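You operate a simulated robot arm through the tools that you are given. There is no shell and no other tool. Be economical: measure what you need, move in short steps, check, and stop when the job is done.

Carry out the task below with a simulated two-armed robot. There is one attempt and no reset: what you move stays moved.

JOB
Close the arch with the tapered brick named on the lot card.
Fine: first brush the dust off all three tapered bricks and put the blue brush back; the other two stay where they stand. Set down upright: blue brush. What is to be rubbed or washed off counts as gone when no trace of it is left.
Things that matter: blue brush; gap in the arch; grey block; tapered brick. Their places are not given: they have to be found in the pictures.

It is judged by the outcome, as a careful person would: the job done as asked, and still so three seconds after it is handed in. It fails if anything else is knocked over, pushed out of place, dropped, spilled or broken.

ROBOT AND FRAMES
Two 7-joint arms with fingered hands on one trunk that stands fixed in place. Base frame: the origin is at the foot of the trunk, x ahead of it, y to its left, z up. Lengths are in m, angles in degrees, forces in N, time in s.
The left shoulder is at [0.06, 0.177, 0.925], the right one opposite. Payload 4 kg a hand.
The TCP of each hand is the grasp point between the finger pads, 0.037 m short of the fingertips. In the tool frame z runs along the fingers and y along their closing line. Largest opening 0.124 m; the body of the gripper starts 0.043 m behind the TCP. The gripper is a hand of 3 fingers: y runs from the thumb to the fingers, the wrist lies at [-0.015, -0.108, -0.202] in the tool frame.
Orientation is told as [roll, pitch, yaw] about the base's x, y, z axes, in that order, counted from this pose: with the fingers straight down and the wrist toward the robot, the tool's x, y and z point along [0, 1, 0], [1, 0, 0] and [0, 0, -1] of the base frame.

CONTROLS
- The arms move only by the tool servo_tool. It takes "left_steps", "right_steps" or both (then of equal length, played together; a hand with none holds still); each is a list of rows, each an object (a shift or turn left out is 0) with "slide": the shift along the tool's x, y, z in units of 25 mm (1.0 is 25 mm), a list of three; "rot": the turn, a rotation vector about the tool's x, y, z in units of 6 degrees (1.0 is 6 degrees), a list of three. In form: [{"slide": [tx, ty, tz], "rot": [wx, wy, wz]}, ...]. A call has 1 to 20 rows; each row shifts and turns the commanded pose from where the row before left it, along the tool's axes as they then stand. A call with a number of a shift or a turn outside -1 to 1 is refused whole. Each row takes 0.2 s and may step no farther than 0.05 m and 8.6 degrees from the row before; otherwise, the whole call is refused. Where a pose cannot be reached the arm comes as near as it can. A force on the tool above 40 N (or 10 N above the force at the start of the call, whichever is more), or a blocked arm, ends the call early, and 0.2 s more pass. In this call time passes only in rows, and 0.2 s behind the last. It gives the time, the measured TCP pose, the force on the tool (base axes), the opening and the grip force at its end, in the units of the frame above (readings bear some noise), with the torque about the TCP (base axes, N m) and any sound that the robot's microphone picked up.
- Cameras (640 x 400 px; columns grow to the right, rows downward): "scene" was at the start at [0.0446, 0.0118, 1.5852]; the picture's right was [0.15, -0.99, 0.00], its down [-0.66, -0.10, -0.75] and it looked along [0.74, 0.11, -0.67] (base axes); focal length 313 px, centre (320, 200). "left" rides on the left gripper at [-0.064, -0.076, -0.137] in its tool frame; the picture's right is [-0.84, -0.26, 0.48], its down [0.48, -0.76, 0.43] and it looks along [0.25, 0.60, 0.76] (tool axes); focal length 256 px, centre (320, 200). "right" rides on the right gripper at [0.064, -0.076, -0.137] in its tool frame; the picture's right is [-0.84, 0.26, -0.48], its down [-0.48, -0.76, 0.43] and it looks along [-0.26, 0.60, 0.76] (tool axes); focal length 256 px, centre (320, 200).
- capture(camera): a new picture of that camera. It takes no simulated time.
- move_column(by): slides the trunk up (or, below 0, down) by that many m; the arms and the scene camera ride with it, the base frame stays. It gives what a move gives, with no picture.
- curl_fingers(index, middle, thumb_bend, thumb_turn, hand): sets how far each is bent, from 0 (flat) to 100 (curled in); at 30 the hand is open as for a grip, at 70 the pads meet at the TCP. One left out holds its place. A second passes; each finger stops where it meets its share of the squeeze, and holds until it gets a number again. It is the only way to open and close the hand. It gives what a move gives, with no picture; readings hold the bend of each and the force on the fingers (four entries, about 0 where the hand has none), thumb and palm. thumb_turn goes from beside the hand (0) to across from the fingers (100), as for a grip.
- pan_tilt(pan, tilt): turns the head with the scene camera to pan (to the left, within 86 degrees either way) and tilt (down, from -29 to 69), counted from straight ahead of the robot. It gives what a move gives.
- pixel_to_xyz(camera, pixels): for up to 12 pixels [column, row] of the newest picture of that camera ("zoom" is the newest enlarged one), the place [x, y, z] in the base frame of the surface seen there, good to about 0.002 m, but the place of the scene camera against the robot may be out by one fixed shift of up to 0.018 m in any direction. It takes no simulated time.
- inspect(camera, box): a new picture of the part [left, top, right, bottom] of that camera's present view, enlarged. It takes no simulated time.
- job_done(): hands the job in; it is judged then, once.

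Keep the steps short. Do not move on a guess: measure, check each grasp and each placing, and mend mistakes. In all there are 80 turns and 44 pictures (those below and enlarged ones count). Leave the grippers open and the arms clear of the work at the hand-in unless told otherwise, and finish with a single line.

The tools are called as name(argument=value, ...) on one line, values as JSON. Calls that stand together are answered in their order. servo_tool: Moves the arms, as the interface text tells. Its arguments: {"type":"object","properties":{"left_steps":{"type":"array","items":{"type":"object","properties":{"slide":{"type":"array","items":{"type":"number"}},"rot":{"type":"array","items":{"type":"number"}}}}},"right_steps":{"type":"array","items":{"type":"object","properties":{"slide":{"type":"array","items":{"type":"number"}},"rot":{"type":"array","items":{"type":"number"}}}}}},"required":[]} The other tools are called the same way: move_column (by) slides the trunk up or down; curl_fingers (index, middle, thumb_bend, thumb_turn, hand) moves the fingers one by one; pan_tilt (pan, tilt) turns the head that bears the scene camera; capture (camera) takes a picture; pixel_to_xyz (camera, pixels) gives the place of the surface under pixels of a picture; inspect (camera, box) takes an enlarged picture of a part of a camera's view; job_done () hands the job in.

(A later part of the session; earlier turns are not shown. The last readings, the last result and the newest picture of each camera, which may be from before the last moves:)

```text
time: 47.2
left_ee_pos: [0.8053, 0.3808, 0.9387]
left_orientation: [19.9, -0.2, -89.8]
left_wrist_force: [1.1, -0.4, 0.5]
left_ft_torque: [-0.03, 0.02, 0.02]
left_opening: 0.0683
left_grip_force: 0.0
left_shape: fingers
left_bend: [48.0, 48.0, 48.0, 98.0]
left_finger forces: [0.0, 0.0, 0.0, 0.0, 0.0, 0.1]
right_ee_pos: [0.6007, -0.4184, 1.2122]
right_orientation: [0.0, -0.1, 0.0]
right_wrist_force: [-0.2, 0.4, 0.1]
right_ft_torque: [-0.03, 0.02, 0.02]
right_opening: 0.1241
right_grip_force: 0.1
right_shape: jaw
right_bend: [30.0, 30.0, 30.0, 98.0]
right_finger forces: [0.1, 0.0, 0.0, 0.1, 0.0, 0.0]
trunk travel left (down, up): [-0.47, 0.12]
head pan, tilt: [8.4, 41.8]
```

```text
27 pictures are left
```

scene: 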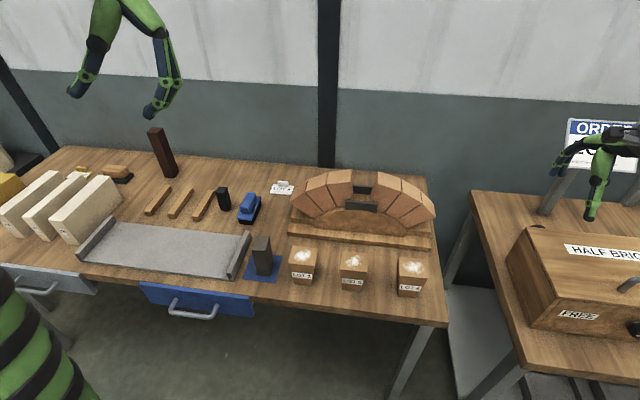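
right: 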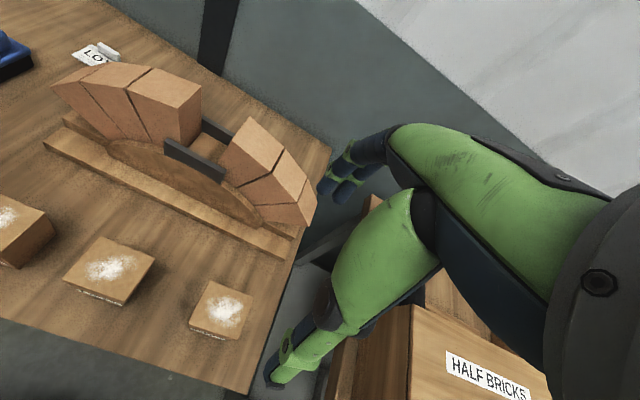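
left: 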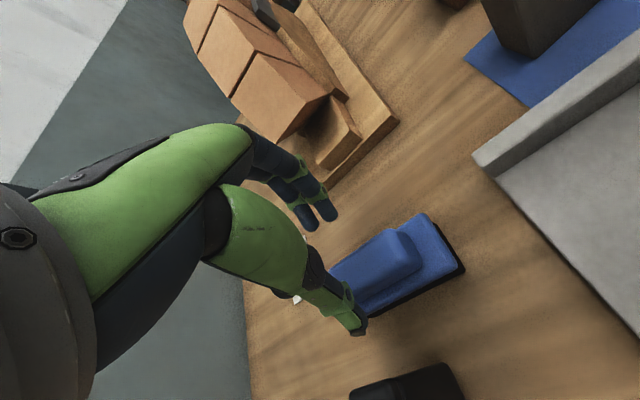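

Brush lies between finger and thumb. Now straight down 0.053 to TCP z≈0.886 in four short rows, watching the force.

servo_tool(left_steps=[{"slide": [-0.18, 0.02, 0.5]}, {"slide": [-0.18, 0.02, 0.5]}, {"slide": [-0.18, 0.02, 0.5]}, {"slide": [-0.18, 0.02, 0.5]}])

inspect(camera="scene", box=[190, 150, 310, 230])

capture(camera="left")

```text
time: 48.2
left_ee_pos: [0.8049, 0.3777, 0.8865]
left_orientation: [20.0, -0.1, -90.0]
left_wrist_force: [0.6, 0.1, 0.2]
left_ft_torque: [0.0, 0.03, 0.0]
left_opening: 0.0683
left_grip_force: 0.1
left_shape: fingers
left_bend: [48.0, 48.0, 48.0, 98.0]
left_finger forces: [0.0, 0.0, 0.0, 0.1, 0.0, 0.0]
right_ee_pos: [0.6, -0.4182, 1.2143]
right_orientation: [-0.1, 0.1, 0.1]
right_wrist_force: [-0.1, -0.5, 0.0]
right_ft_torque: [0.01, 0.01, -0.02]
right_opening: 0.1237
right_grip_force: 0.0
right_shape: jaw
right_bend: [30.0, 30.0, 30.0, 98.0]
right_finger forces: [0.0, 0.1, 0.0, 0.1, 0.1, 0.1]
trunk travel left (down, up): [-0.47, 0.12]
head pan, tilt: [8.4, 41.8]
```

```text
5.00 times, centred on (250, 190) of scene
```

zoom: 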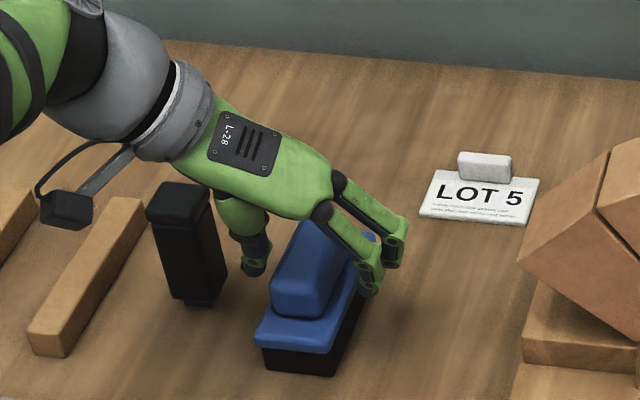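

```text
25 pictures are left
```

left: 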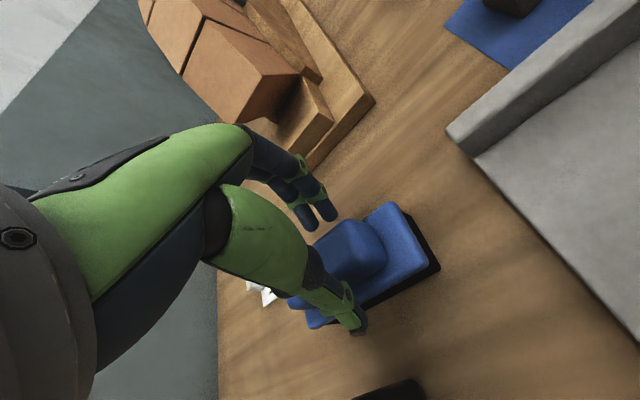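

Fingers and thumb straddle the blue handle cleanly. Closing.

curl_fingers(hand="left", index=72, middle=72, thumb_bend=72)

inspect(camera="scene", box=[190, 150, 310, 230])

```text
time: 49.2
left_ee_pos: [0.8032, 0.3776, 0.8894]
left_orientation: [20.1, 0.0, -89.7]
left_wrist_force: [1.8, 3.2, 15.1]
left_ft_torque: [-0.26, -0.02, -0.16]
left_opening: 0.0397
left_grip_force: 33.0
left_shape: fingers
left_bend: [59.0, 60.0, 62.0, 97.0]
left_finger forces: [16.7, 14.0, 0.0, 0.0, 35.6, 0.0]
right_ee_pos: [0.5988, -0.4189, 1.2136]
right_orientation: [-0.1, -0.1, 0.0]
right_wrist_force: [0.7, 0.4, 0.3]
right_ft_torque: [0.0, 0.02, -0.01]
right_opening: 0.1236
right_grip_force: 0.1
right_shape: jaw
right_bend: [30.0, 30.0, 30.0, 98.0]
right_finger forces: [0.0, 0.0, 0.1, 0.0, 0.1, 0.0]
trunk travel left (down, up): [-0.47, 0.12]
head pan, tilt: [8.4, 41.8]
```

```text
5.00 times, centred on (250, 190) of scene
```

zoom: 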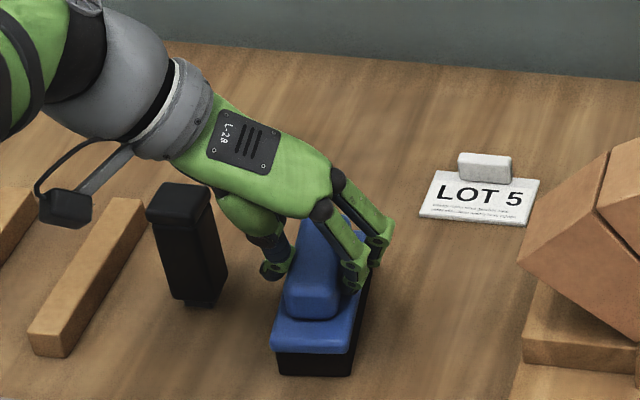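

Gripped at 33 N. Lift straight up 0.05 and check.

servo_tool(left_steps=[{"slide": [0.17, 0, -0.47]}, {"slide": [0.17, 0, -0.47]}, {"slide": [0.34, 0, -0.94]}, {"slide": [0.0, 0, -0.94]}])

inspect(camera="scene", box=[190, 150, 310, 230])

```text
time: 50.2
left_ee_pos: [0.7967, 0.377, 0.9609]
left_orientation: [19.9, 0.0, -90.0]
left_wrist_force: [-1.0, 0.5, -1.6]
left_ft_torque: [0.03, 0.03, 0.01]
left_opening: 0.038
left_grip_force: 30.3
left_shape: fingers
left_bend: [58.0, 60.0, 63.0, 95.0]
left_finger forces: [17.7, 12.6, 0.1, 0.0, 30.5, 0.0]
right_ee_pos: [0.5988, -0.4177, 1.2132]
right_orientation: [-0.1, 0.0, -0.1]
right_wrist_force: [0.1, 0.4, 0.0]
right_ft_torque: [0.0, 0.01, 0.02]
right_opening: 0.1236
right_grip_force: 0.1
right_shape: jaw
right_bend: [30.0, 30.0, 30.0, 98.0]
right_finger forces: [0.1, 0.0, 0.0, 0.0, 0.1, 0.0]
trunk travel left (down, up): [-0.47, 0.12]
head pan, tilt: [8.4, 41.8]
```

```text
5.00 times, centred on (250, 190) of scene
```

zoom: 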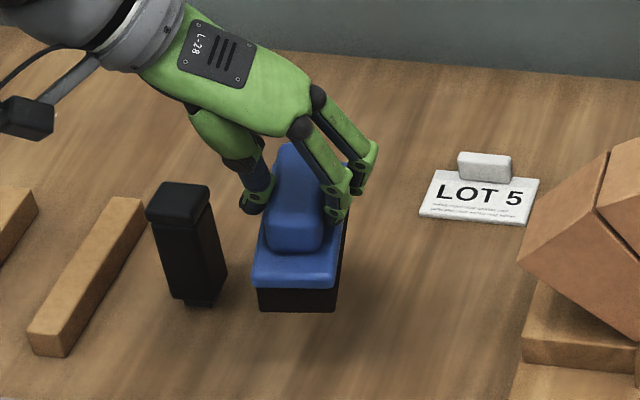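

Brush is held level. I'll measure its pose in the hand from this zoom.

pixel_to_xyz(camera="zoom", pixels=[[257, 280], [334, 283], [260, 306], [334, 309], [272, 245], [318, 247], [350, 215], [295, 265]])

```text
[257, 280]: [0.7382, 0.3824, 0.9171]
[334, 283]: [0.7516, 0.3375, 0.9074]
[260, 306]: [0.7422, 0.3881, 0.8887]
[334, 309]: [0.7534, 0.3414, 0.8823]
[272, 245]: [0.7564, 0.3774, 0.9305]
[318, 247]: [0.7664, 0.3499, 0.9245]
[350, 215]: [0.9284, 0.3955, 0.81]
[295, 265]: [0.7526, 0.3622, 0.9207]
```

pixel_to_xyz(camera="zoom", pixels=[[275, 215], [300, 217], [318, 215], [285, 160], [300, 162], [262, 270], [280, 272], [300, 273], [330, 276], [265, 295], [295, 298], [328, 300]])

```text
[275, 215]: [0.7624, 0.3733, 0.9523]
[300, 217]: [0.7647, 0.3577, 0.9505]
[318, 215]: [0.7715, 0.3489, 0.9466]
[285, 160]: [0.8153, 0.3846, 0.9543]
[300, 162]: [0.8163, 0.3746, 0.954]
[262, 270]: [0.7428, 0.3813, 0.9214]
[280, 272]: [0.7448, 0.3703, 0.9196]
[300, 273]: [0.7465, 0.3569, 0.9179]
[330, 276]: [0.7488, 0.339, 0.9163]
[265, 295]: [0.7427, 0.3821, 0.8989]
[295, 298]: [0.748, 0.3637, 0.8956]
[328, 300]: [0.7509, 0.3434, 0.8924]
```

The brush is rolled about 6° and yawed about 12° in the hand; bristles are ≈0.086 below the TCP. I'll rise clear of the grey block (top 0.923), level the roll, and go over LOT 2 at (0.583, 0.138).

servo_tool(left_steps=[{"slide": [0.274, 0, -0.752], "rot": [-0.235, 0, -0.0855]}, {"slide": [0.274, 0, -0.752], "rot": [-0.235, 0, -0.0855]}, {"slide": [0.274, 0, -0.752], "rot": [-0.235, 0, -0.0855]}, {"slide": [0.274, 0, -0.752], "rot": [-0.235, 0, -0.0855]}, {"slide": [-0.702, 0.797, -0.255]}, {"slide": [-0.702, 0.797, -0.255]}, {"slide": [-0.702, 0.797, -0.255]}, {"slide": [-0.702, 0.797, -0.255]}, {"slide": [-0.702, 0.797, -0.255]}, {"slide": [-0.702, 0.797, -0.255]}, {"slide": [-0.702, 0.797, -0.255]}, {"slide": [-0.702, 0.797, -0.255]}, {"slide": [-0.702, 0.797, -0.255]}, {"slide": [-0.702, 0.797, -0.255]}, {"slide": [-0.702, 0.797, -0.255]}, {"slide": [-0.702, 0.797, -0.255]}])

inspect(camera="scene", box=[230, 190, 380, 290])

```text
time: 53.6
left_ee_pos: [0.5741, 0.1422, 1.0659]
left_orientation: [19.9, -6.0, -89.9]
left_wrist_force: [-0.2, -0.4, -1.5]
left_ft_torque: [0.01, -0.02, -0.03]
left_opening: 0.038
left_grip_force: 30.4
left_shape: fingers
left_bend: [58.0, 60.0, 63.0, 95.0]
left_finger forces: [17.5, 12.6, 0.0, 0.0, 30.7, 0.1]
right_ee_pos: [0.5997, -0.419, 1.2143]
right_orientation: [-0.1, -0.1, -0.1]
right_wrist_force: [0.8, 0.1, -0.2]
right_ft_torque: [0.0, -0.02, 0.0]
right_opening: 0.1237
right_grip_force: 0.0
right_shape: jaw
right_bend: [30.0, 30.0, 30.0, 98.0]
right_finger forces: [0.0, 0.1, 0.0, 0.0, 0.0, 0.0]
trunk travel left (down, up): [-0.47, 0.12]
head pan, tilt: [8.4, 41.8]
```

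```text
4.00 times, centred on (305, 240) of scene
```

zoom: 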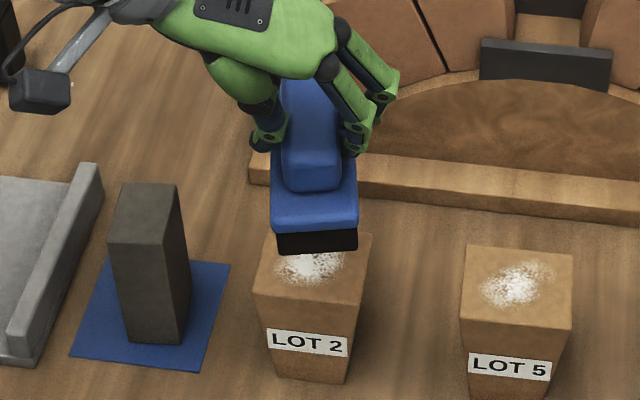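

pixel_to_xyz(camera="zoom", pixels=[[278, 222], [315, 222], [352, 220], [282, 246], [315, 246], [352, 244], [295, 180], [325, 180], [300, 130], [330, 268], [275, 300], [350, 305]])

```text
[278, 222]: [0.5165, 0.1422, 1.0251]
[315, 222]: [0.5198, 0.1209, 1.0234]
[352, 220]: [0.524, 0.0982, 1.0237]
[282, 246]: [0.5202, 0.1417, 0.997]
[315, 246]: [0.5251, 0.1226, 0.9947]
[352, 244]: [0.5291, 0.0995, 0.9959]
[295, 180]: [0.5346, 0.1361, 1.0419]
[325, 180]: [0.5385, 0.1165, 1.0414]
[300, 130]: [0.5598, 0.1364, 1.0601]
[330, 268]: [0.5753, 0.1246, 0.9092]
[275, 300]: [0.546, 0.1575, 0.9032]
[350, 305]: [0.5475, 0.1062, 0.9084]
```

Roll is now level; brush bottom ≈0.084 below the TCP. Lower to about 5 mm above brick LOT 2, then in 2 mm steps while reading the force.

servo_tool(left_steps=[{"slide": [-0.258, -0.079, 0.711]}, {"slide": [-0.258, -0.079, 0.711]}, {"slide": [-0.258, -0.079, 0.711]}, {"slide": [-0.258, -0.079, 0.711]}, {"slide": [-0.027, -0.008, 0.075]}, {"slide": [-0.027, -0.008, 0.075]}])

inspect(camera="scene", box=[260, 220, 350, 280])

```text
time: 55.0
left_ee_pos: [0.5746, 0.1418, 0.9866]
left_orientation: [20.2, -6.1, -89.9]
left_wrist_force: [-0.3, 0.6, 23.2]
left_ft_torque: [-0.12, 0.02, 0.01]
left_opening: 0.0376
left_grip_force: 40.3
left_shape: fingers
left_bend: [58.0, 60.0, 63.0, 96.0]
left_finger forces: [18.9, 15.8, 0.1, 0.0, 46.1, 0.0]
right_ee_pos: [0.5978, -0.418, 1.2151]
right_orientation: [0.1, -0.1, -0.1]
right_wrist_force: [-0.1, -0.9, -0.9]
right_ft_torque: [0.03, 0.03, -0.01]
right_opening: 0.1237
right_grip_force: 0.0
right_shape: jaw
right_bend: [30.0, 30.0, 30.0, 98.0]
right_finger forces: [0.1, 0.1, 0.0, 0.0, 0.1, 0.0]
trunk travel left (down, up): [-0.47, 0.12]
head pan, tilt: [8.4, 41.8]
```

```text
6.67 times, centred on (305, 250) of scene
```

zoom: 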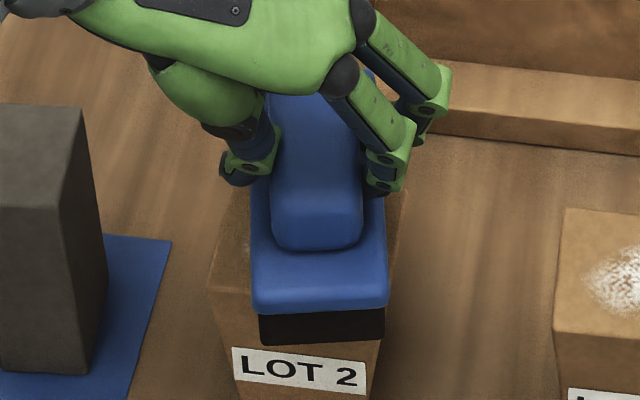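

Contact at TCP z≈0.987 with 23 N, a bit hard. I'll raise 2.5 mm and stroke gently ±20 mm along x, the brick's stable direction.

servo_tool(left_steps=[{"slide": [0.034, 0.01, -0.094]}, {"slide": [0.376, 0, 0.137]}, {"slide": [0.376, 0, 0.137]}, {"slide": [-0.376, 0, -0.137]}, {"slide": [-0.376, 0, -0.137]}, {"slide": [-0.376, 0, -0.137]}, {"slide": [-0.376, 0, -0.137]}, {"slide": [0.376, 0, 0.137]}, {"slide": [0.376, 0, 0.137]}, {"slide": [0.376, 0, 0.137]}, {"slide": [0.376, 0, 0.137]}, {"slide": [-0.376, 0, -0.137]}, {"slide": [-0.376, 0, -0.137]}])

```text
time: 57.8
left_ee_pos: [0.5766, 0.1427, 0.9877]
left_orientation: [20.0, -6.0, -89.9]
left_wrist_force: [2.3, -1.4, 14.5]
left_ft_torque: [-0.23, -0.1, 0.03]
left_opening: 0.0379
left_grip_force: 35.4
left_shape: fingers
left_bend: [57.0, 59.0, 64.0, 96.0]
left_finger forces: [18.5, 14.1, 0.0, 0.0, 37.9, 0.1]
right_ee_pos: [0.5997, -0.4188, 1.2129]
right_orientation: [0.0, 0.1, -0.2]
right_wrist_force: [-0.1, 0.3, -0.2]
right_ft_torque: [-0.04, -0.01, 0.0]
right_opening: 0.1239
right_grip_force: 0.0
right_shape: jaw
right_bend: [30.0, 30.0, 30.0, 98.0]
right_finger forces: [0.0, 0.0, 0.0, 0.1, 0.1, 0.1]
trunk travel left (down, up): [-0.47, 0.12]
head pan, tilt: [8.4, 41.8]
```

Force 14 N and steady. Lift 0.08 and look at the brick.

servo_tool(left_steps=[{"slide": [0.258, 0.079, -0.711]}, {"slide": [0.258, 0.079, -0.711]}, {"slide": [0.258, 0.079, -0.711]}, {"slide": [0.258, 0.079, -0.711]}, {"slide": [0, 0.8, 0]}, {"slide": [0, 0.8, 0]}, {"slide": [0, 0.8, 0]}, {"slide": [0, 0.8, 0]}, {"slide": [0, 0.8, 0]}, {"slide": [0, 0.8, 0]}, {"slide": [0, 0.8, 0]}])

inspect(camera="scene", box=[260, 200, 440, 300])

```text
time: 60.2
left_ee_pos: [0.5746, 0.005, 1.0782]
left_orientation: [19.9, -5.9, -89.9]
left_wrist_force: [-1.4, -0.6, -1.8]
left_ft_torque: [0.0, 0.0, 0.03]
left_opening: 0.0374
left_grip_force: 30.4
left_shape: fingers
left_bend: [58.0, 60.0, 64.0, 95.0]
left_finger forces: [16.5, 13.1, 0.1, 0.1, 31.1, 0.0]
right_ee_pos: [0.5996, -0.4185, 1.2131]
right_orientation: [0.0, 0.1, 0.0]
right_wrist_force: [0.1, -0.1, -0.7]
right_ft_torque: [0.02, 0.02, -0.02]
right_opening: 0.1236
right_grip_force: 0.1
right_shape: jaw
right_bend: [30.0, 30.0, 30.0, 98.0]
right_finger forces: [0.0, 0.0, 0.1, 0.0, 0.0, 0.0]
trunk travel left (down, up): [-0.47, 0.12]
head pan, tilt: [8.4, 41.8]
```

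```text
3.56 times, centred on (350, 250) of scene
```

zoom: 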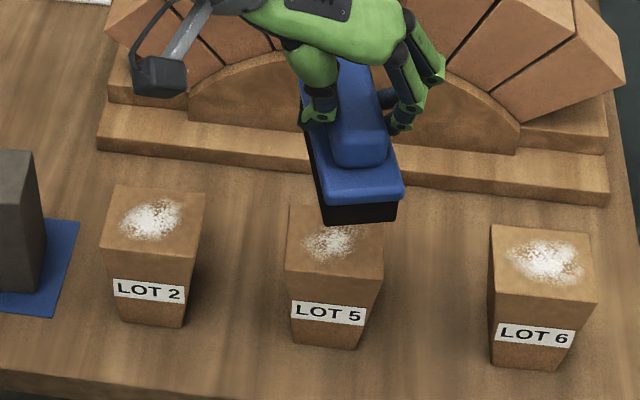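

LOT 2 still shows dust. A closer look to tell whether it was thinned.

inspect(camera="scene", box=[285, 240, 325, 270])

pixel_to_xyz(camera="zoom", pixels=[[320, 100], [250, 130], [400, 130], [320, 180]])

```text
13.33 times, centred on (305, 255) of scene
```

zoom: 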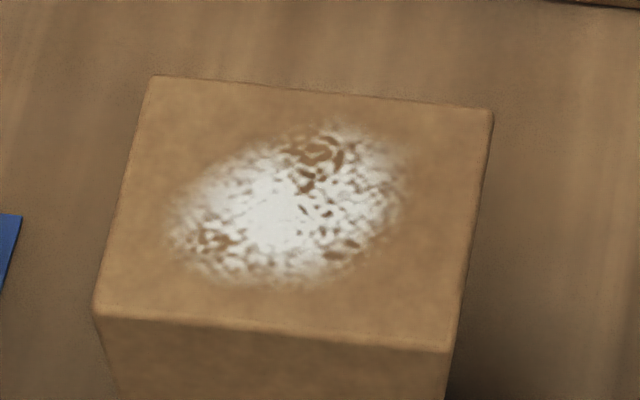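

```text
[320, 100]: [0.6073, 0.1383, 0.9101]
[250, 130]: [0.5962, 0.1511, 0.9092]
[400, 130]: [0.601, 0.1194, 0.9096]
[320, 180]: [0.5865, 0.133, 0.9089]
```

It looks only slightly thinned, so more rubbing is needed. On LOT 5 I'll lower to the same height and use longer, repeated strokes.

servo_tool(left_steps=[{"slide": [-0.311, -0.095, 0.853]}, {"slide": [-0.311, -0.095, 0.853]}, {"slide": [-0.311, -0.095, 0.853]}, {"slide": [-0.311, -0.095, 0.853]}, {"slide": [0.752, 0, 0.274]}, {"slide": [-0.752, 0, -0.274]}, {"slide": [-0.752, 0, -0.274]}, {"slide": [0.752, 0, 0.274]}, {"slide": [0.752, 0, 0.274]}, {"slide": [-0.752, 0, -0.274]}, {"slide": [-0.752, 0, -0.274]}, {"slide": [0.752, 0, 0.274]}, {"slide": [0.752, 0, 0.274]}, {"slide": [-0.752, 0, -0.274]}, {"slide": [-0.752, 0, -0.274]}, {"slide": [0.752, 0, 0.274]}, {"slide": [0.752, 0, 0.274]}, {"slide": [-0.752, 0, -0.274]}, {"slide": [-0.752, 0, -0.274]}, {"slide": [0.752, 0, 0.274]}])

servo_tool(left_steps=[{"slide": [0.258, 0.079, -0.711]}, {"slide": [0.258, 0.079, -0.711]}, {"slide": [0.258, 0.079, -0.711]}, {"slide": [0.258, 0.079, -0.711]}, {"slide": [0.752, 0, 0.274]}, {"slide": [0.752, 0, 0.274]}])

inspect(camera="scene", box=[300, 220, 420, 300])

```text
time: 64.4
left_ee_pos: [0.5742, 0.0046, 0.9887]
left_orientation: [20.1, -6.1, -89.8]
left_wrist_force: [4.9, -2.7, 23.9]
left_ft_torque: [-0.43, -0.27, 0.0]
left_opening: 0.0379
left_grip_force: 38.7
left_shape: fingers
left_bend: [57.0, 59.0, 64.0, 96.0]
left_finger forces: [19.5, 16.8, 0.0, 0.0, 40.8, 0.1]
right_ee_pos: [0.5991, -0.4186, 1.2141]
right_orientation: [0.0, 0.0, 0.1]
right_wrist_force: [-0.2, -0.9, -0.4]
right_ft_torque: [0.03, -0.01, -0.02]
right_opening: 0.1237
right_grip_force: 0.0
right_shape: jaw
right_bend: [30.0, 30.0, 30.0, 98.0]
right_finger forces: [0.1, 0.0, 0.0, 0.1, 0.0, 0.1]
trunk travel left (down, up): [-0.47, 0.12]
head pan, tilt: [8.4, 41.8]
```

```text
time: 65.8
left_ee_pos: [0.616, 0.004, 1.0629]
left_orientation: [20.0, -6.0, -89.9]
left_wrist_force: [-0.7, -0.4, -1.7]
left_ft_torque: [0.05, 0.03, 0.01]
left_opening: 0.0372
left_grip_force: 29.7
left_shape: fingers
left_bend: [58.0, 60.0, 64.0, 95.0]
left_finger forces: [16.4, 13.0, 0.0, 0.0, 30.3, 0.1]
right_ee_pos: [0.5993, -0.4195, 1.2137]
right_orientation: [0.0, 0.0, 0.0]
right_wrist_force: [-0.5, 0.3, 0.4]
right_ft_torque: [-0.03, -0.02, -0.05]
right_opening: 0.1237
right_grip_force: 0.1
right_shape: jaw
right_bend: [30.0, 30.0, 30.0, 98.0]
right_finger forces: [0.0, 0.1, 0.1, 0.0, 0.0, 0.1]
trunk travel left (down, up): [-0.47, 0.12]
head pan, tilt: [8.4, 41.8]
```

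```text
5.00 times, centred on (360, 260) of scene
```

zoom: 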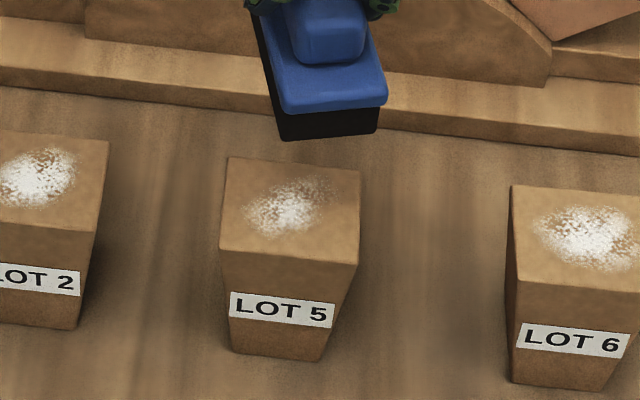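

The right part of the patch thinned, the left did not, so the brush's right edge bears more and it sits ~8 mm to the right. I'll roll 3° more, shift +8 mm in y, and stroke at several y positions.

servo_tool(left_steps=[{"slide": [-0.77, -0.16, -0.28], "rot": [-0.235, 0, -0.085]}, {"slide": [-0.77, -0.16, -0.28], "rot": [-0.235, 0, -0.085]}, {"slide": [-0.257, -0.119, 0.705]}, {"slide": [-0.257, -0.119, 0.705]}, {"slide": [-0.257, -0.119, 0.705]}, {"slide": [-0.257, -0.119, 0.705]}, {"slide": [0.752, 0, 0.274]}, {"slide": [-0.752, 0, -0.274]}, {"slide": [-0.752, 0, -0.274]}, {"slide": [0.752, 0, 0.274]}, {"slide": [0.026, -0.474, -0.07]}, {"slide": [0.752, 0, 0.274]}, {"slide": [-0.752, 0, -0.274]}, {"slide": [-0.752, 0, -0.274]}, {"slide": [0.752, 0, 0.274]}, {"slide": [-0.026, 0.474, 0.07]}, {"slide": [-0.026, 0.474, 0.07]}, {"slide": [0.752, 0, 0.274]}, {"slide": [-0.752, 0, -0.274]}, {"slide": [-0.752, 0, -0.274]}])

servo_tool(left_steps=[{"slide": [0.257, 0.119, -0.705]}, {"slide": [0.257, 0.119, -0.705]}, {"slide": [0.257, 0.119, -0.705]}, {"slide": [0.257, 0.119, -0.705]}, {"slide": [0.752, 0, 0.274]}, {"slide": [0.752, 0, 0.274]}, {"slide": [0.752, 0, 0.274]}])

inspect(camera="scene", box=[300, 210, 420, 290])

```text
time: 70.0
left_ee_pos: [0.5537, -0.0009, 0.9884]
left_orientation: [20.2, -9.1, -90.0]
left_wrist_force: [4.9, 2.4, 31.4]
left_ft_torque: [-0.64, -0.82, 0.13]
left_opening: 0.0368
left_grip_force: 39.8
left_shape: fingers
left_bend: [57.0, 59.0, 64.0, 96.0]
left_finger forces: [19.3, 17.9, 0.1, 0.0, 43.1, 0.0]
right_ee_pos: [0.5981, -0.419, 1.2157]
right_orientation: [0.0, -0.1, -0.2]
right_wrist_force: [0.3, -0.3, 0.0]
right_ft_torque: [-0.01, 0.02, -0.01]
right_opening: 0.1235
right_grip_force: 0.1
right_shape: jaw
right_bend: [30.0, 30.0, 30.0, 98.0]
right_finger forces: [0.0, 0.0, 0.0, 0.0, 0.0, 0.0]
trunk travel left (down, up): [-0.47, 0.12]
head pan, tilt: [8.4, 41.8]
```

```text
time: 71.6
left_ee_pos: [0.6147, 0.0001, 1.0617]
left_orientation: [19.9, -9.0, -89.9]
left_wrist_force: [-1.1, -0.4, -2.4]
left_ft_torque: [-0.01, -0.01, 0.04]
left_opening: 0.0364
left_grip_force: 31.8
left_shape: fingers
left_bend: [58.0, 60.0, 64.0, 95.0]
left_finger forces: [18.0, 13.9, 0.1, 0.0, 32.5, 0.0]
right_ee_pos: [0.5999, -0.4178, 1.2143]
right_orientation: [0.1, -0.1, 0.0]
right_wrist_force: [-1.0, -0.2, 0.0]
right_ft_torque: [0.03, 0.0, 0.02]
right_opening: 0.1237
right_grip_force: 0.1
right_shape: jaw
right_bend: [30.0, 30.0, 30.0, 98.0]
right_finger forces: [0.1, 0.0, 0.0, 0.1, 0.1, 0.0]
trunk travel left (down, up): [-0.47, 0.12]
head pan, tilt: [8.4, 41.8]
```

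```text
5.00 times, centred on (360, 250) of scene
```

zoom: 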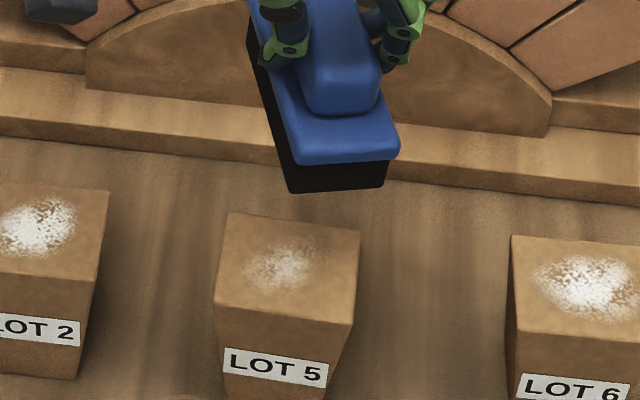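

LOT 5 is fading well, but it crept a few mm under 31 N. I'll use lighter pressure (~12 N) and continue the strokes.

servo_tool(left_steps=[{"slide": [-0.741, -0.198, -0.303]}, {"slide": [-0.741, -0.198, -0.303]}, {"slide": [-0.234, -0.108, 0.642]}, {"slide": [-0.234, -0.108, 0.642]}, {"slide": [-0.234, -0.108, 0.642]}, {"slide": [-0.234, -0.108, 0.642]}, {"slide": [0.752, 0, 0.274]}, {"slide": [-0.752, 0, -0.274]}, {"slide": [-0.752, 0, -0.274]}, {"slide": [0.752, 0, 0.274]}, {"slide": [0.752, 0, 0.274]}, {"slide": [-0.752, 0, -0.274]}, {"slide": [-0.752, 0, -0.274]}, {"slide": [0.752, 0, 0.274]}, {"slide": [0.752, 0, 0.274]}, {"slide": [-0.752, 0, -0.274]}, {"slide": [-0.752, 0, -0.274]}, {"slide": [0.752, 0, 0.274]}, {"slide": [0.752, 0, 0.274]}, {"slide": [-0.752, 0, -0.274]}])

servo_tool(left_steps=[{"slide": [0.257, 0.119, -0.705]}, {"slide": [0.257, 0.119, -0.705]}, {"slide": [0.257, 0.119, -0.705]}, {"slide": [0.257, 0.119, -0.705]}, {"slide": [0.752, 0, 0.274]}, {"slide": [0.752, 0, 0.274]}])

inspect(camera="scene", box=[300, 210, 420, 290])

```text
time: 75.8
left_ee_pos: [0.5729, 0.0099, 0.9931]
left_orientation: [19.9, -9.0, -89.9]
left_wrist_force: [-0.4, -1.3, -0.8]
left_ft_torque: [0.03, 0.0, -0.01]
left_opening: 0.0362
left_grip_force: 32.0
left_shape: fingers
left_bend: [58.0, 60.0, 64.0, 95.0]
left_finger forces: [17.5, 13.9, 0.0, 0.0, 32.1, 0.0]
right_ee_pos: [0.6001, -0.4185, 1.214]
right_orientation: [0.0, 0.0, -0.1]
right_wrist_force: [0.3, 0.0, -0.8]
right_ft_torque: [-0.02, -0.01, 0.02]
right_opening: 0.1236
right_grip_force: 0.1
right_shape: jaw
right_bend: [30.0, 30.0, 30.0, 98.0]
right_finger forces: [0.0, 0.0, 0.0, 0.1, 0.0, 0.0]
trunk travel left (down, up): [-0.47, 0.12]
head pan, tilt: [8.4, 41.8]
```

```text
time: 77.2
left_ee_pos: [0.6146, 0.0109, 1.0682]
left_orientation: [19.9, -9.0, -89.9]
left_wrist_force: [0.3, 0.4, -1.6]
left_ft_torque: [0.03, 0.01, 0.0]
left_opening: 0.0359
left_grip_force: 31.5
left_shape: fingers
left_bend: [58.0, 60.0, 64.0, 95.0]
left_finger forces: [17.4, 13.7, 0.0, 0.0, 32.2, 0.0]
right_ee_pos: [0.6012, -0.4186, 1.2135]
right_orientation: [0.1, 0.0, 0.0]
right_wrist_force: [0.0, -0.6, -0.4]
right_ft_torque: [-0.01, -0.03, 0.02]
right_opening: 0.1236
right_grip_force: 0.1
right_shape: jaw
right_bend: [30.0, 30.0, 30.0, 98.0]
right_finger forces: [0.1, 0.0, 0.1, 0.0, 0.1, 0.0]
trunk travel left (down, up): [-0.47, 0.12]
head pan, tilt: [8.4, 41.8]
```

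```text
5.00 times, centred on (360, 250) of scene
```

zoom: 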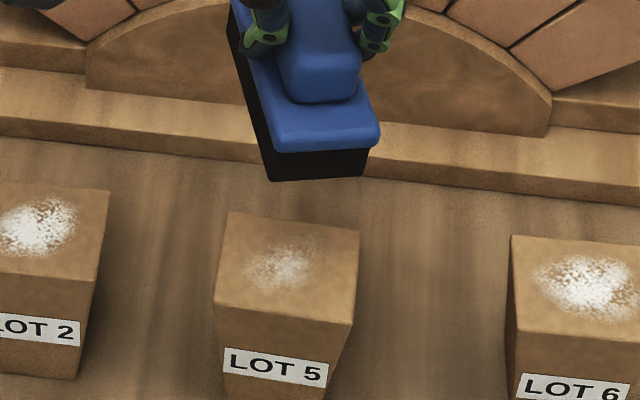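

No contact that time (0 N at 0.993). I'll go 2.5 mm lower and give it two stroke calls, then lift and look.

servo_tool(left_steps=[{"slide": [-0.752, 0, -0.274]}, {"slide": [-0.752, 0, -0.274]}, {"slide": [-0.263, -0.1215, 0.723]}, {"slide": [-0.263, -0.1215, 0.723]}, {"slide": [-0.263, -0.1215, 0.723]}, {"slide": [-0.263, -0.1215, 0.723]}, {"slide": [0.752, 0, 0.274]}, {"slide": [-0.752, 0, -0.274]}, {"slide": [-0.752, 0, -0.274]}, {"slide": [0.752, 0, 0.274]}, {"slide": [0.752, 0, 0.274]}, {"slide": [-0.752, 0, -0.274]}, {"slide": [-0.752, 0, -0.274]}, {"slide": [0.752, 0, 0.274]}, {"slide": [0.752, 0, 0.274]}, {"slide": [-0.752, 0, -0.274]}, {"slide": [-0.752, 0, -0.274]}, {"slide": [0.752, 0, 0.274]}, {"slide": [0.752, 0, 0.274]}, {"slide": [-0.752, 0, -0.274]}])

servo_tool(left_steps=[{"slide": [0.022, -0.395, -0.059]}, {"slide": [0.752, 0, 0.274]}, {"slide": [-0.752, 0, -0.274]}, {"slide": [-0.752, 0, -0.274]}, {"slide": [0.752, 0, 0.274]}, {"slide": [0.752, 0, 0.274]}, {"slide": [-0.752, 0, -0.274]}, {"slide": [-0.752, 0, -0.274]}, {"slide": [0.752, 0, 0.274]}, {"slide": [-0.022, 0.395, 0.059]}, {"slide": [-0.022, 0.395, 0.059]}, {"slide": [0.752, 0, 0.274]}, {"slide": [-0.752, 0, -0.274]}, {"slide": [-0.752, 0, -0.274]}, {"slide": [0.752, 0, 0.274]}, {"slide": [0.752, 0, 0.274]}, {"slide": [-0.752, 0, -0.274]}, {"slide": [-0.752, 0, -0.274]}, {"slide": [0.752, 0, 0.274]}])

servo_tool(left_steps=[{"slide": [0.257, 0.119, -0.705]}, {"slide": [0.257, 0.119, -0.705]}, {"slide": [0.257, 0.119, -0.705]}, {"slide": [0.257, 0.119, -0.705]}, {"slide": [0.752, 0, 0.274]}, {"slide": [0.752, 0, 0.274]}])

inspect(camera="scene", box=[300, 210, 420, 290])

```text
time: 81.4
left_ee_pos: [0.5737, 0.0108, 0.991]
left_orientation: [19.9, -9.0, -89.9]
left_wrist_force: [-0.5, -0.7, -0.6]
left_ft_torque: [0.0, 0.0, -0.01]
left_opening: 0.0361
left_grip_force: 31.4
left_shape: fingers
left_bend: [58.0, 60.0, 64.0, 95.0]
left_finger forces: [17.2, 13.8, 0.0, 0.0, 32.0, 0.0]
right_ee_pos: [0.5986, -0.4189, 1.2149]
right_orientation: [0.0, -0.1, -0.1]
right_wrist_force: [-0.2, 0.0, -0.3]
right_ft_torque: [-0.01, -0.02, 0.02]
right_opening: 0.1234
right_grip_force: 0.1
right_shape: jaw
right_bend: [30.0, 30.0, 30.0, 98.0]
right_finger forces: [0.0, 0.1, 0.0, 0.0, 0.0, 0.1]
trunk travel left (down, up): [-0.47, 0.12]
head pan, tilt: [8.4, 41.8]
```

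```text
time: 85.4
left_ee_pos: [0.5738, 0.0008, 0.9897]
left_orientation: [20.0, -9.1, -89.9]
left_wrist_force: [0.0, -0.6, -1.3]
left_ft_torque: [-0.03, 0.04, 0.04]
left_opening: 0.0357
left_grip_force: 31.8
left_shape: fingers
left_bend: [58.0, 60.0, 64.0, 95.0]
left_finger forces: [17.1, 13.7, 0.0, 0.1, 32.1, 0.1]
right_ee_pos: [0.6012, -0.418, 1.2128]
right_orientation: [0.0, 0.1, 0.1]
right_wrist_force: [0.0, 0.3, 1.0]
right_ft_torque: [-0.02, 0.02, 0.02]
right_opening: 0.1234
right_grip_force: 0.0
right_shape: jaw
right_bend: [30.0, 30.0, 30.0, 98.0]
right_finger forces: [0.0, 0.1, 0.0, 0.1, 0.0, 0.0]
trunk travel left (down, up): [-0.47, 0.12]
head pan, tilt: [8.4, 41.8]
```

```text
time: 86.8
left_ee_pos: [0.6144, -0.0006, 1.0671]
left_orientation: [19.9, -9.0, -89.8]
left_wrist_force: [0.6, 0.2, -0.7]
left_ft_torque: [0.0, 0.04, -0.05]
left_opening: 0.0357
left_grip_force: 31.1
left_shape: fingers
left_bend: [58.0, 60.0, 64.0, 95.0]
left_finger forces: [17.0, 13.6, 0.0, 0.0, 32.1, 0.1]
right_ee_pos: [0.6005, -0.4183, 1.2145]
right_orientation: [0.0, 0.0, -0.1]
right_wrist_force: [-0.7, 0.0, 0.9]
right_ft_torque: [-0.02, -0.03, 0.01]
right_opening: 0.1237
right_grip_force: 0.0
right_shape: jaw
right_bend: [30.0, 30.0, 30.0, 98.0]
right_finger forces: [0.0, 0.0, 0.0, 0.0, 0.0, 0.0]
trunk travel left (down, up): [-0.47, 0.12]
head pan, tilt: [8.4, 41.8]
```

```text
5.00 times, centred on (360, 250) of scene
```

zoom: 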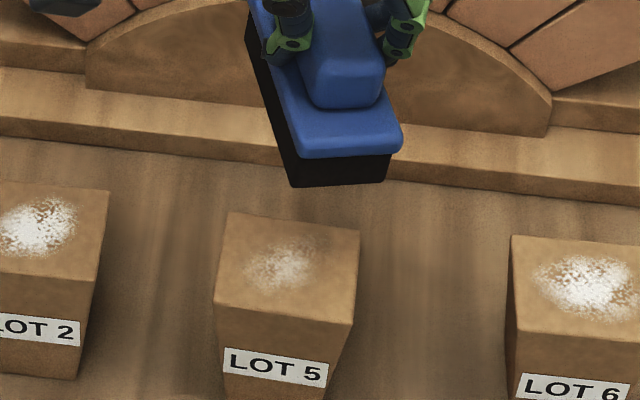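

Still no contact; contact must be near 0.9885. I'll lower to 0.988 at the centre and read the force before stroking.

servo_tool(left_steps=[{"slide": [-0.741, -0.16, -0.297]}, {"slide": [-0.741, -0.16, -0.297]}, {"slide": [-0.262, -0.121, 0.719]}, {"slide": [-0.262, -0.121, 0.719]}, {"slide": [-0.262, -0.121, 0.719]}, {"slide": [-0.262, -0.121, 0.719]}, {"slide": [-0.02, -0.01, 0.056]}])

```text
time: 88.4
left_ee_pos: [0.5733, 0.0065, 0.9872]
left_orientation: [20.0, -9.1, -90.0]
left_wrist_force: [-0.2, 0.1, 3.7]
left_ft_torque: [-0.09, -0.16, 0.08]
left_opening: 0.036
left_grip_force: 32.8
left_shape: fingers
left_bend: [58.0, 60.0, 64.0, 95.0]
left_finger forces: [17.2, 13.6, 0.1, 0.1, 34.8, 0.0]
right_ee_pos: [0.5995, -0.4187, 1.214]
right_orientation: [-0.1, 0.0, 0.0]
right_wrist_force: [0.6, -0.1, 0.0]
right_ft_torque: [0.01, 0.0, 0.02]
right_opening: 0.124
right_grip_force: 0.2
right_shape: jaw
right_bend: [30.0, 30.0, 30.0, 98.0]
right_finger forces: [0.1, 0.0, 0.0, 0.0, 0.0, 0.0]
trunk travel left (down, up): [-0.47, 0.12]
head pan, tilt: [8.4, 41.8]
```

Light contact, 5 N, with the centre of pressure at the far-right edge, so the brush is slightly pitched and rolled. I'll correct 2° each and press 0.7 mm more.

servo_tool(left_steps=[{"rot": [-0.155, 0.165, -0.056]}, {"rot": [-0.155, 0.165, -0.056]}, {"slide": [-0.01, -0.005, 0.026]}])

```text
time: 89.2
left_ee_pos: [0.5745, 0.0064, 0.9872]
left_orientation: [22.0, -10.9, -90.0]
left_wrist_force: [0.1, 0.5, 0.5]
left_ft_torque: [-0.02, 0.14, -0.02]
left_opening: 0.0356
left_grip_force: 31.8
left_shape: fingers
left_bend: [58.0, 60.0, 64.0, 95.0]
left_finger forces: [16.9, 13.6, 0.0, 0.0, 33.6, 0.1]
right_ee_pos: [0.6002, -0.4181, 1.2125]
right_orientation: [0.1, 0.0, -0.1]
right_wrist_force: [0.1, -0.7, -0.5]
right_ft_torque: [0.0, 0.03, 0.01]
right_opening: 0.1236
right_grip_force: 0.0
right_shape: jaw
right_bend: [30.0, 30.0, 30.0, 98.0]
right_finger forces: [0.0, 0.0, 0.0, 0.0, 0.0, 0.0]
trunk travel left (down, up): [-0.47, 0.12]
head pan, tilt: [8.4, 41.8]
```

Pitch overcorrected slightly (pressure now at the near side). Back 1° in pitch and 1 mm down.

servo_tool(left_steps=[{"rot": [0, -0.17, 0]}, {"slide": [-0.014, -0.008, 0.037]}, {"slide": [0, 0, 0]}])

```text
time: 90.0
left_ee_pos: [0.5731, 0.0069, 0.9865]
left_orientation: [20.9, -11.1, -90.0]
left_wrist_force: [-0.1, 1.8, 9.4]
left_ft_torque: [-0.25, -0.1, 0.0]
left_opening: 0.036
left_grip_force: 34.3
left_shape: fingers
left_bend: [58.0, 60.0, 64.0, 95.0]
left_finger forces: [17.6, 13.8, 0.0, 0.1, 36.2, 0.0]
right_ee_pos: [0.5996, -0.4186, 1.2138]
right_orientation: [-0.1, 0.0, 0.0]
right_wrist_force: [-0.4, 0.3, 0.2]
right_ft_torque: [-0.01, 0.03, -0.01]
right_opening: 0.1236
right_grip_force: 0.0
right_shape: jaw
right_bend: [30.0, 30.0, 30.0, 98.0]
right_finger forces: [0.0, 0.0, 0.0, 0.0, 0.0, 0.0]
trunk travel left (down, up): [-0.47, 0.12]
head pan, tilt: [8.4, 41.8]
```

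Pitch is good now; pressure is at the right edge, so 3° more roll, then 1.5 mm down.

servo_tool(left_steps=[{"rot": [-0.235, 0, -0.09]}, {"rot": [-0.235, 0, -0.09]}, {"slide": [-0.014, -0.009, 0.037]}, {"slide": [0, 0, 0]}])

```text
time: 91.0
left_ee_pos: [0.573, 0.0077, 0.9852]
left_orientation: [20.9, -14.0, -89.9]
left_wrist_force: [-1.5, 2.9, 10.5]
left_ft_torque: [0.13, -0.1, 0.06]
left_opening: 0.0355
left_grip_force: 36.2
left_shape: fingers
left_bend: [58.0, 60.0, 64.0, 95.0]
left_finger forces: [17.5, 13.6, 0.0, 0.1, 41.3, 0.1]
right_ee_pos: [0.5992, -0.4176, 1.213]
right_orientation: [0.0, 0.0, 0.1]
right_wrist_force: [-0.2, 0.3, 0.2]
right_ft_torque: [-0.02, 0.02, 0.0]
right_opening: 0.1239
right_grip_force: 0.1
right_shape: jaw
right_bend: [30.0, 30.0, 30.0, 98.0]
right_finger forces: [0.0, 0.1, 0.0, 0.0, 0.0, 0.0]
trunk travel left (down, up): [-0.47, 0.12]
head pan, tilt: [8.4, 41.8]
```

Now flat: 12 N, centred pressure. Strokes here, then lift and look.

servo_tool(left_steps=[{"slide": [0.747, 0, 0.286]}, {"slide": [-0.747, 0, -0.286]}, {"slide": [-0.747, 0, -0.286]}, {"slide": [0.747, 0, 0.286]}, {"slide": [0.747, 0, 0.286]}, {"slide": [-0.747, 0, -0.286]}, {"slide": [-0.747, 0, -0.286]}, {"slide": [0.747, 0, 0.286]}, {"slide": [0.035, -0.388, -0.09]}, {"slide": [0.747, 0, 0.286]}, {"slide": [-0.747, 0, -0.286]}, {"slide": [-0.747, 0, -0.286]}, {"slide": [0.747, 0, 0.286]}, {"slide": [-0.035, 0.388, 0.09]}, {"slide": [0.747, 0, 0.286]}, {"slide": [-0.747, 0, -0.286]}, {"slide": [-0.747, 0, -0.286]}, {"slide": [0.747, 0, 0.286]}])

servo_tool(left_steps=[{"slide": [0.264, 0.184, -0.689]}, {"slide": [0.264, 0.184, -0.689]}, {"slide": [0.264, 0.184, -0.689]}, {"slide": [0.264, 0.184, -0.689]}, {"slide": [0.747, 0, 0.286]}, {"slide": [0.747, 0, 0.286]}])

inspect(camera="scene", box=[300, 210, 420, 290])

```text
time: 94.8
left_ee_pos: [0.5731, 0.0055, 0.9859]
left_orientation: [21.0, -14.0, -90.0]
left_wrist_force: [-7.4, 0.1, 20.3]
left_ft_torque: [-0.25, 0.26, -0.12]
left_opening: 0.0358
left_grip_force: 37.4
left_shape: fingers
left_bend: [57.0, 60.0, 65.0, 95.0]
left_finger forces: [18.1, 14.9, 0.1, 0.0, 42.0, 0.0]
right_ee_pos: [0.5981, -0.4178, 1.2144]
right_orientation: [0.0, 0.0, 0.0]
right_wrist_force: [-0.6, -0.1, 0.8]
right_ft_torque: [0.04, -0.05, 0.01]
right_opening: 0.1234
right_grip_force: 0.0
right_shape: jaw
right_bend: [30.0, 30.0, 30.0, 98.0]
right_finger forces: [0.0, 0.0, 0.0, 0.1, 0.0, 0.1]
trunk travel left (down, up): [-0.47, 0.12]
head pan, tilt: [8.4, 41.8]
```

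```text
time: 96.2
left_ee_pos: [0.615, 0.0061, 1.0592]
left_orientation: [20.8, -14.0, -89.9]
left_wrist_force: [-0.3, 0.1, -1.6]
left_ft_torque: [0.03, 0.01, 0.0]
left_opening: 0.0358
left_grip_force: 34.7
left_shape: fingers
left_bend: [58.0, 60.0, 65.0, 95.0]
left_finger forces: [18.3, 14.2, 0.0, 0.1, 36.0, 0.0]
right_ee_pos: [0.6002, -0.4175, 1.2128]
right_orientation: [-0.1, -0.1, 0.0]
right_wrist_force: [-0.7, -0.1, 0.2]
right_ft_torque: [-0.01, 0.0, 0.0]
right_opening: 0.1237
right_grip_force: 0.1
right_shape: jaw
right_bend: [30.0, 30.0, 30.0, 98.0]
right_finger forces: [0.0, 0.1, 0.0, 0.0, 0.0, 0.0]
trunk travel left (down, up): [-0.47, 0.12]
head pan, tilt: [8.4, 41.8]
```

```text
5.00 times, centred on (360, 250) of scene
```

zoom: 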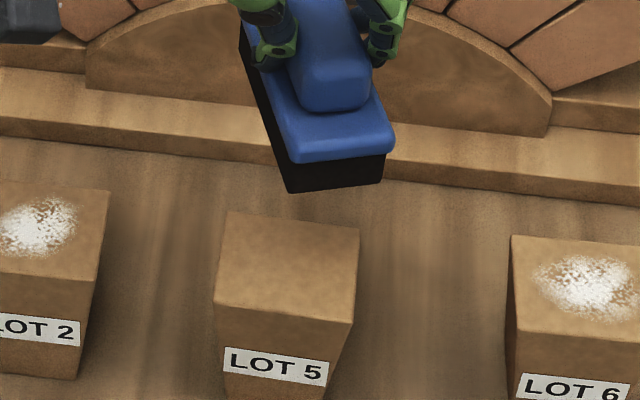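

LOT 5 is fully clean. Now over LOT 6 (centre (0.588, −0.159)) with the same attitude; lower to light contact and read.

servo_tool(left_steps=[{"slide": [-0.246, 0.771, 0.112]}, {"slide": [-0.246, 0.771, 0.112]}, {"slide": [-0.246, 0.771, 0.112]}, {"slide": [-0.246, 0.771, 0.112]}, {"slide": [-0.246, 0.771, 0.112]}, {"slide": [-0.246, 0.771, 0.112]}, {"slide": [-0.246, 0.771, 0.112]}, {"slide": [-0.246, 0.771, 0.112]}, {"slide": [0, 0, 0]}, {"slide": [-0.262, -0.183, 0.684]}, {"slide": [-0.262, -0.183, 0.684]}, {"slide": [-0.262, -0.183, 0.684]}, {"slide": [-0.262, -0.183, 0.684]}, {"slide": [0, 0, 0]}])

```text
time: 99.2
left_ee_pos: [0.574, -0.1529, 0.9854]
left_orientation: [21.1, -14.1, -90.0]
left_wrist_force: [-2.4, 1.1, 4.9]
left_ft_torque: [-0.14, -0.16, 0.0]
left_opening: 0.036
left_grip_force: 35.7
left_shape: fingers
left_bend: [58.0, 60.0, 65.0, 95.0]
left_finger forces: [18.5, 14.0, 0.0, 0.0, 39.5, 0.0]
right_ee_pos: [0.5987, -0.4186, 1.214]
right_orientation: [0.0, 0.0, 0.0]
right_wrist_force: [0.5, -0.7, -0.5]
right_ft_torque: [-0.03, -0.02, 0.02]
right_opening: 0.1236
right_grip_force: 0.1
right_shape: jaw
right_bend: [30.0, 30.0, 30.0, 98.0]
right_finger forces: [0.0, 0.1, 0.0, 0.0, 0.0, 0.1]
trunk travel left (down, up): [-0.47, 0.12]
head pan, tilt: [8.4, 41.8]
```

6.5 N, slightly to the right/far edge. A touch more roll and pitch, 1 mm down, then strokes.

servo_tool(left_steps=[{"slide": [-0.014, -0.01, 0.036], "rot": [-0.22, 0.08, -0.085]}, {"slide": [0.747, 0, 0.286]}, {"slide": [-0.747, 0, -0.286]}, {"slide": [-0.747, 0, -0.286]}, {"slide": [0.747, 0, 0.286]}, {"slide": [0.747, 0, 0.286]}, {"slide": [-0.747, 0, -0.286]}, {"slide": [-0.747, 0, -0.286]}, {"slide": [0.747, 0, 0.286]}, {"slide": [0.035, -0.388, -0.09]}, {"slide": [0.747, 0, 0.286]}, {"slide": [-0.747, 0, -0.286]}, {"slide": [-0.747, 0, -0.286]}, {"slide": [0.747, 0, 0.286]}, {"slide": [-0.035, 0.388, 0.09]}, {"slide": [0.747, 0, 0.286]}, {"slide": [-0.747, 0, -0.286]}, {"slide": [-0.747, 0, -0.286]}, {"slide": [0.747, 0, 0.286]}])

servo_tool(left_steps=[{"slide": [0.264, 0.184, -0.689]}, {"slide": [0.264, 0.184, -0.689]}, {"slide": [0.264, 0.184, -0.689]}, {"slide": [0.264, 0.184, -0.689]}, {"slide": [0.747, 0, 0.286]}, {"slide": [0.747, 0, 0.286]}])

inspect(camera="scene", box=[330, 220, 450, 300])

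```text
time: 103.2
left_ee_pos: [0.5745, -0.1533, 0.9859]
left_orientation: [21.5, -15.6, -90.0]
left_wrist_force: [-5.1, -0.7, 12.1]
left_ft_torque: [-0.09, 0.15, -0.05]
left_opening: 0.0357
left_grip_force: 37.4
left_shape: fingers
left_bend: [58.0, 60.0, 65.0, 95.0]
left_finger forces: [18.1, 14.4, 0.1, 0.0, 41.6, 0.0]
right_ee_pos: [0.5986, -0.4176, 1.2145]
right_orientation: [0.0, 0.0, 0.0]
right_wrist_force: [0.3, 0.2, -0.2]
right_ft_torque: [-0.04, -0.05, -0.01]
right_opening: 0.1236
right_grip_force: 0.1
right_shape: jaw
right_bend: [30.0, 30.0, 30.0, 98.0]
right_finger forces: [0.1, 0.0, 0.0, 0.0, 0.2, 0.1]
trunk travel left (down, up): [-0.47, 0.12]
head pan, tilt: [8.4, 41.8]
```

```text
time: 104.6
left_ee_pos: [0.6135, -0.1483, 1.0595]
left_orientation: [21.4, -15.4, -89.9]
left_wrist_force: [0.9, -0.1, -2.2]
left_ft_torque: [0.01, 0.02, -0.01]
left_opening: 0.0356
left_grip_force: 33.8
left_shape: fingers
left_bend: [58.0, 60.0, 65.0, 95.0]
left_finger forces: [17.6, 14.0, 0.1, 0.1, 36.3, 0.0]
right_ee_pos: [0.6005, -0.4194, 1.2135]
right_orientation: [0.0, 0.0, 0.0]
right_wrist_force: [-0.4, -0.4, 1.0]
right_ft_torque: [0.0, 0.02, 0.04]
right_opening: 0.1236
right_grip_force: 0.1
right_shape: jaw
right_bend: [30.0, 30.0, 30.0, 98.0]
right_finger forces: [0.0, 0.1, 0.0, 0.0, 0.0, 0.0]
trunk travel left (down, up): [-0.47, 0.12]
head pan, tilt: [8.4, 41.8]
```

```text
5.00 times, centred on (390, 260) of scene
```

zoom: 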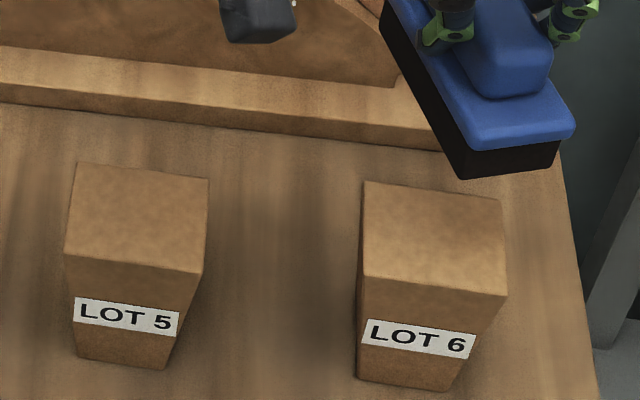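

LOT 6 is clean and still in place. Now back to LOT 2: travel high, then lower to light contact.

servo_tool(left_steps=[{"slide": [-0.019, -0.807, -0.248]}, {"slide": [-0.019, -0.807, -0.248]}, {"slide": [-0.019, -0.807, -0.248]}, {"slide": [-0.019, -0.807, -0.248]}, {"slide": [-0.019, -0.807, -0.248]}, {"slide": [-0.019, -0.807, -0.248]}, {"slide": [-0.019, -0.807, -0.248]}, {"slide": [-0.019, -0.807, -0.248]}, {"slide": [-0.019, -0.807, -0.248]}, {"slide": [-0.019, -0.807, -0.248]}, {"slide": [-0.019, -0.807, -0.248]}, {"slide": [-0.019, -0.807, -0.248]}, {"slide": [-0.019, -0.807, -0.248]}, {"slide": [-0.019, -0.807, -0.248]}, {"slide": [0, 0, 0]}, {"slide": [-0.267, -0.202, 0.677]}, {"slide": [-0.267, -0.202, 0.677]}, {"slide": [-0.267, -0.202, 0.677]}, {"slide": [-0.267, -0.202, 0.677]}, {"slide": [0, 0, 0]}])

```text
time: 108.8
left_ee_pos: [0.5748, 0.1434, 0.9863]
left_orientation: [21.4, -15.5, -90.0]
left_wrist_force: [-1.6, 1.8, 4.6]
left_ft_torque: [-0.08, -0.13, -0.03]
left_opening: 0.0355
left_grip_force: 35.3
left_shape: fingers
left_bend: [58.0, 60.0, 65.0, 95.0]
left_finger forces: [17.7, 14.0, 0.1, 0.0, 39.4, 0.1]
right_ee_pos: [0.5991, -0.4191, 1.2127]
right_orientation: [0.0, 0.1, 0.0]
right_wrist_force: [0.5, 0.3, 0.0]
right_ft_torque: [-0.02, 0.0, 0.03]
right_opening: 0.1233
right_grip_force: 0.0
right_shape: jaw
right_bend: [30.0, 30.0, 30.0, 98.0]
right_finger forces: [0.0, 0.0, 0.0, 0.1, 0.0, 0.0]
trunk travel left (down, up): [-0.47, 0.12]
head pan, tilt: [8.4, 41.8]
```

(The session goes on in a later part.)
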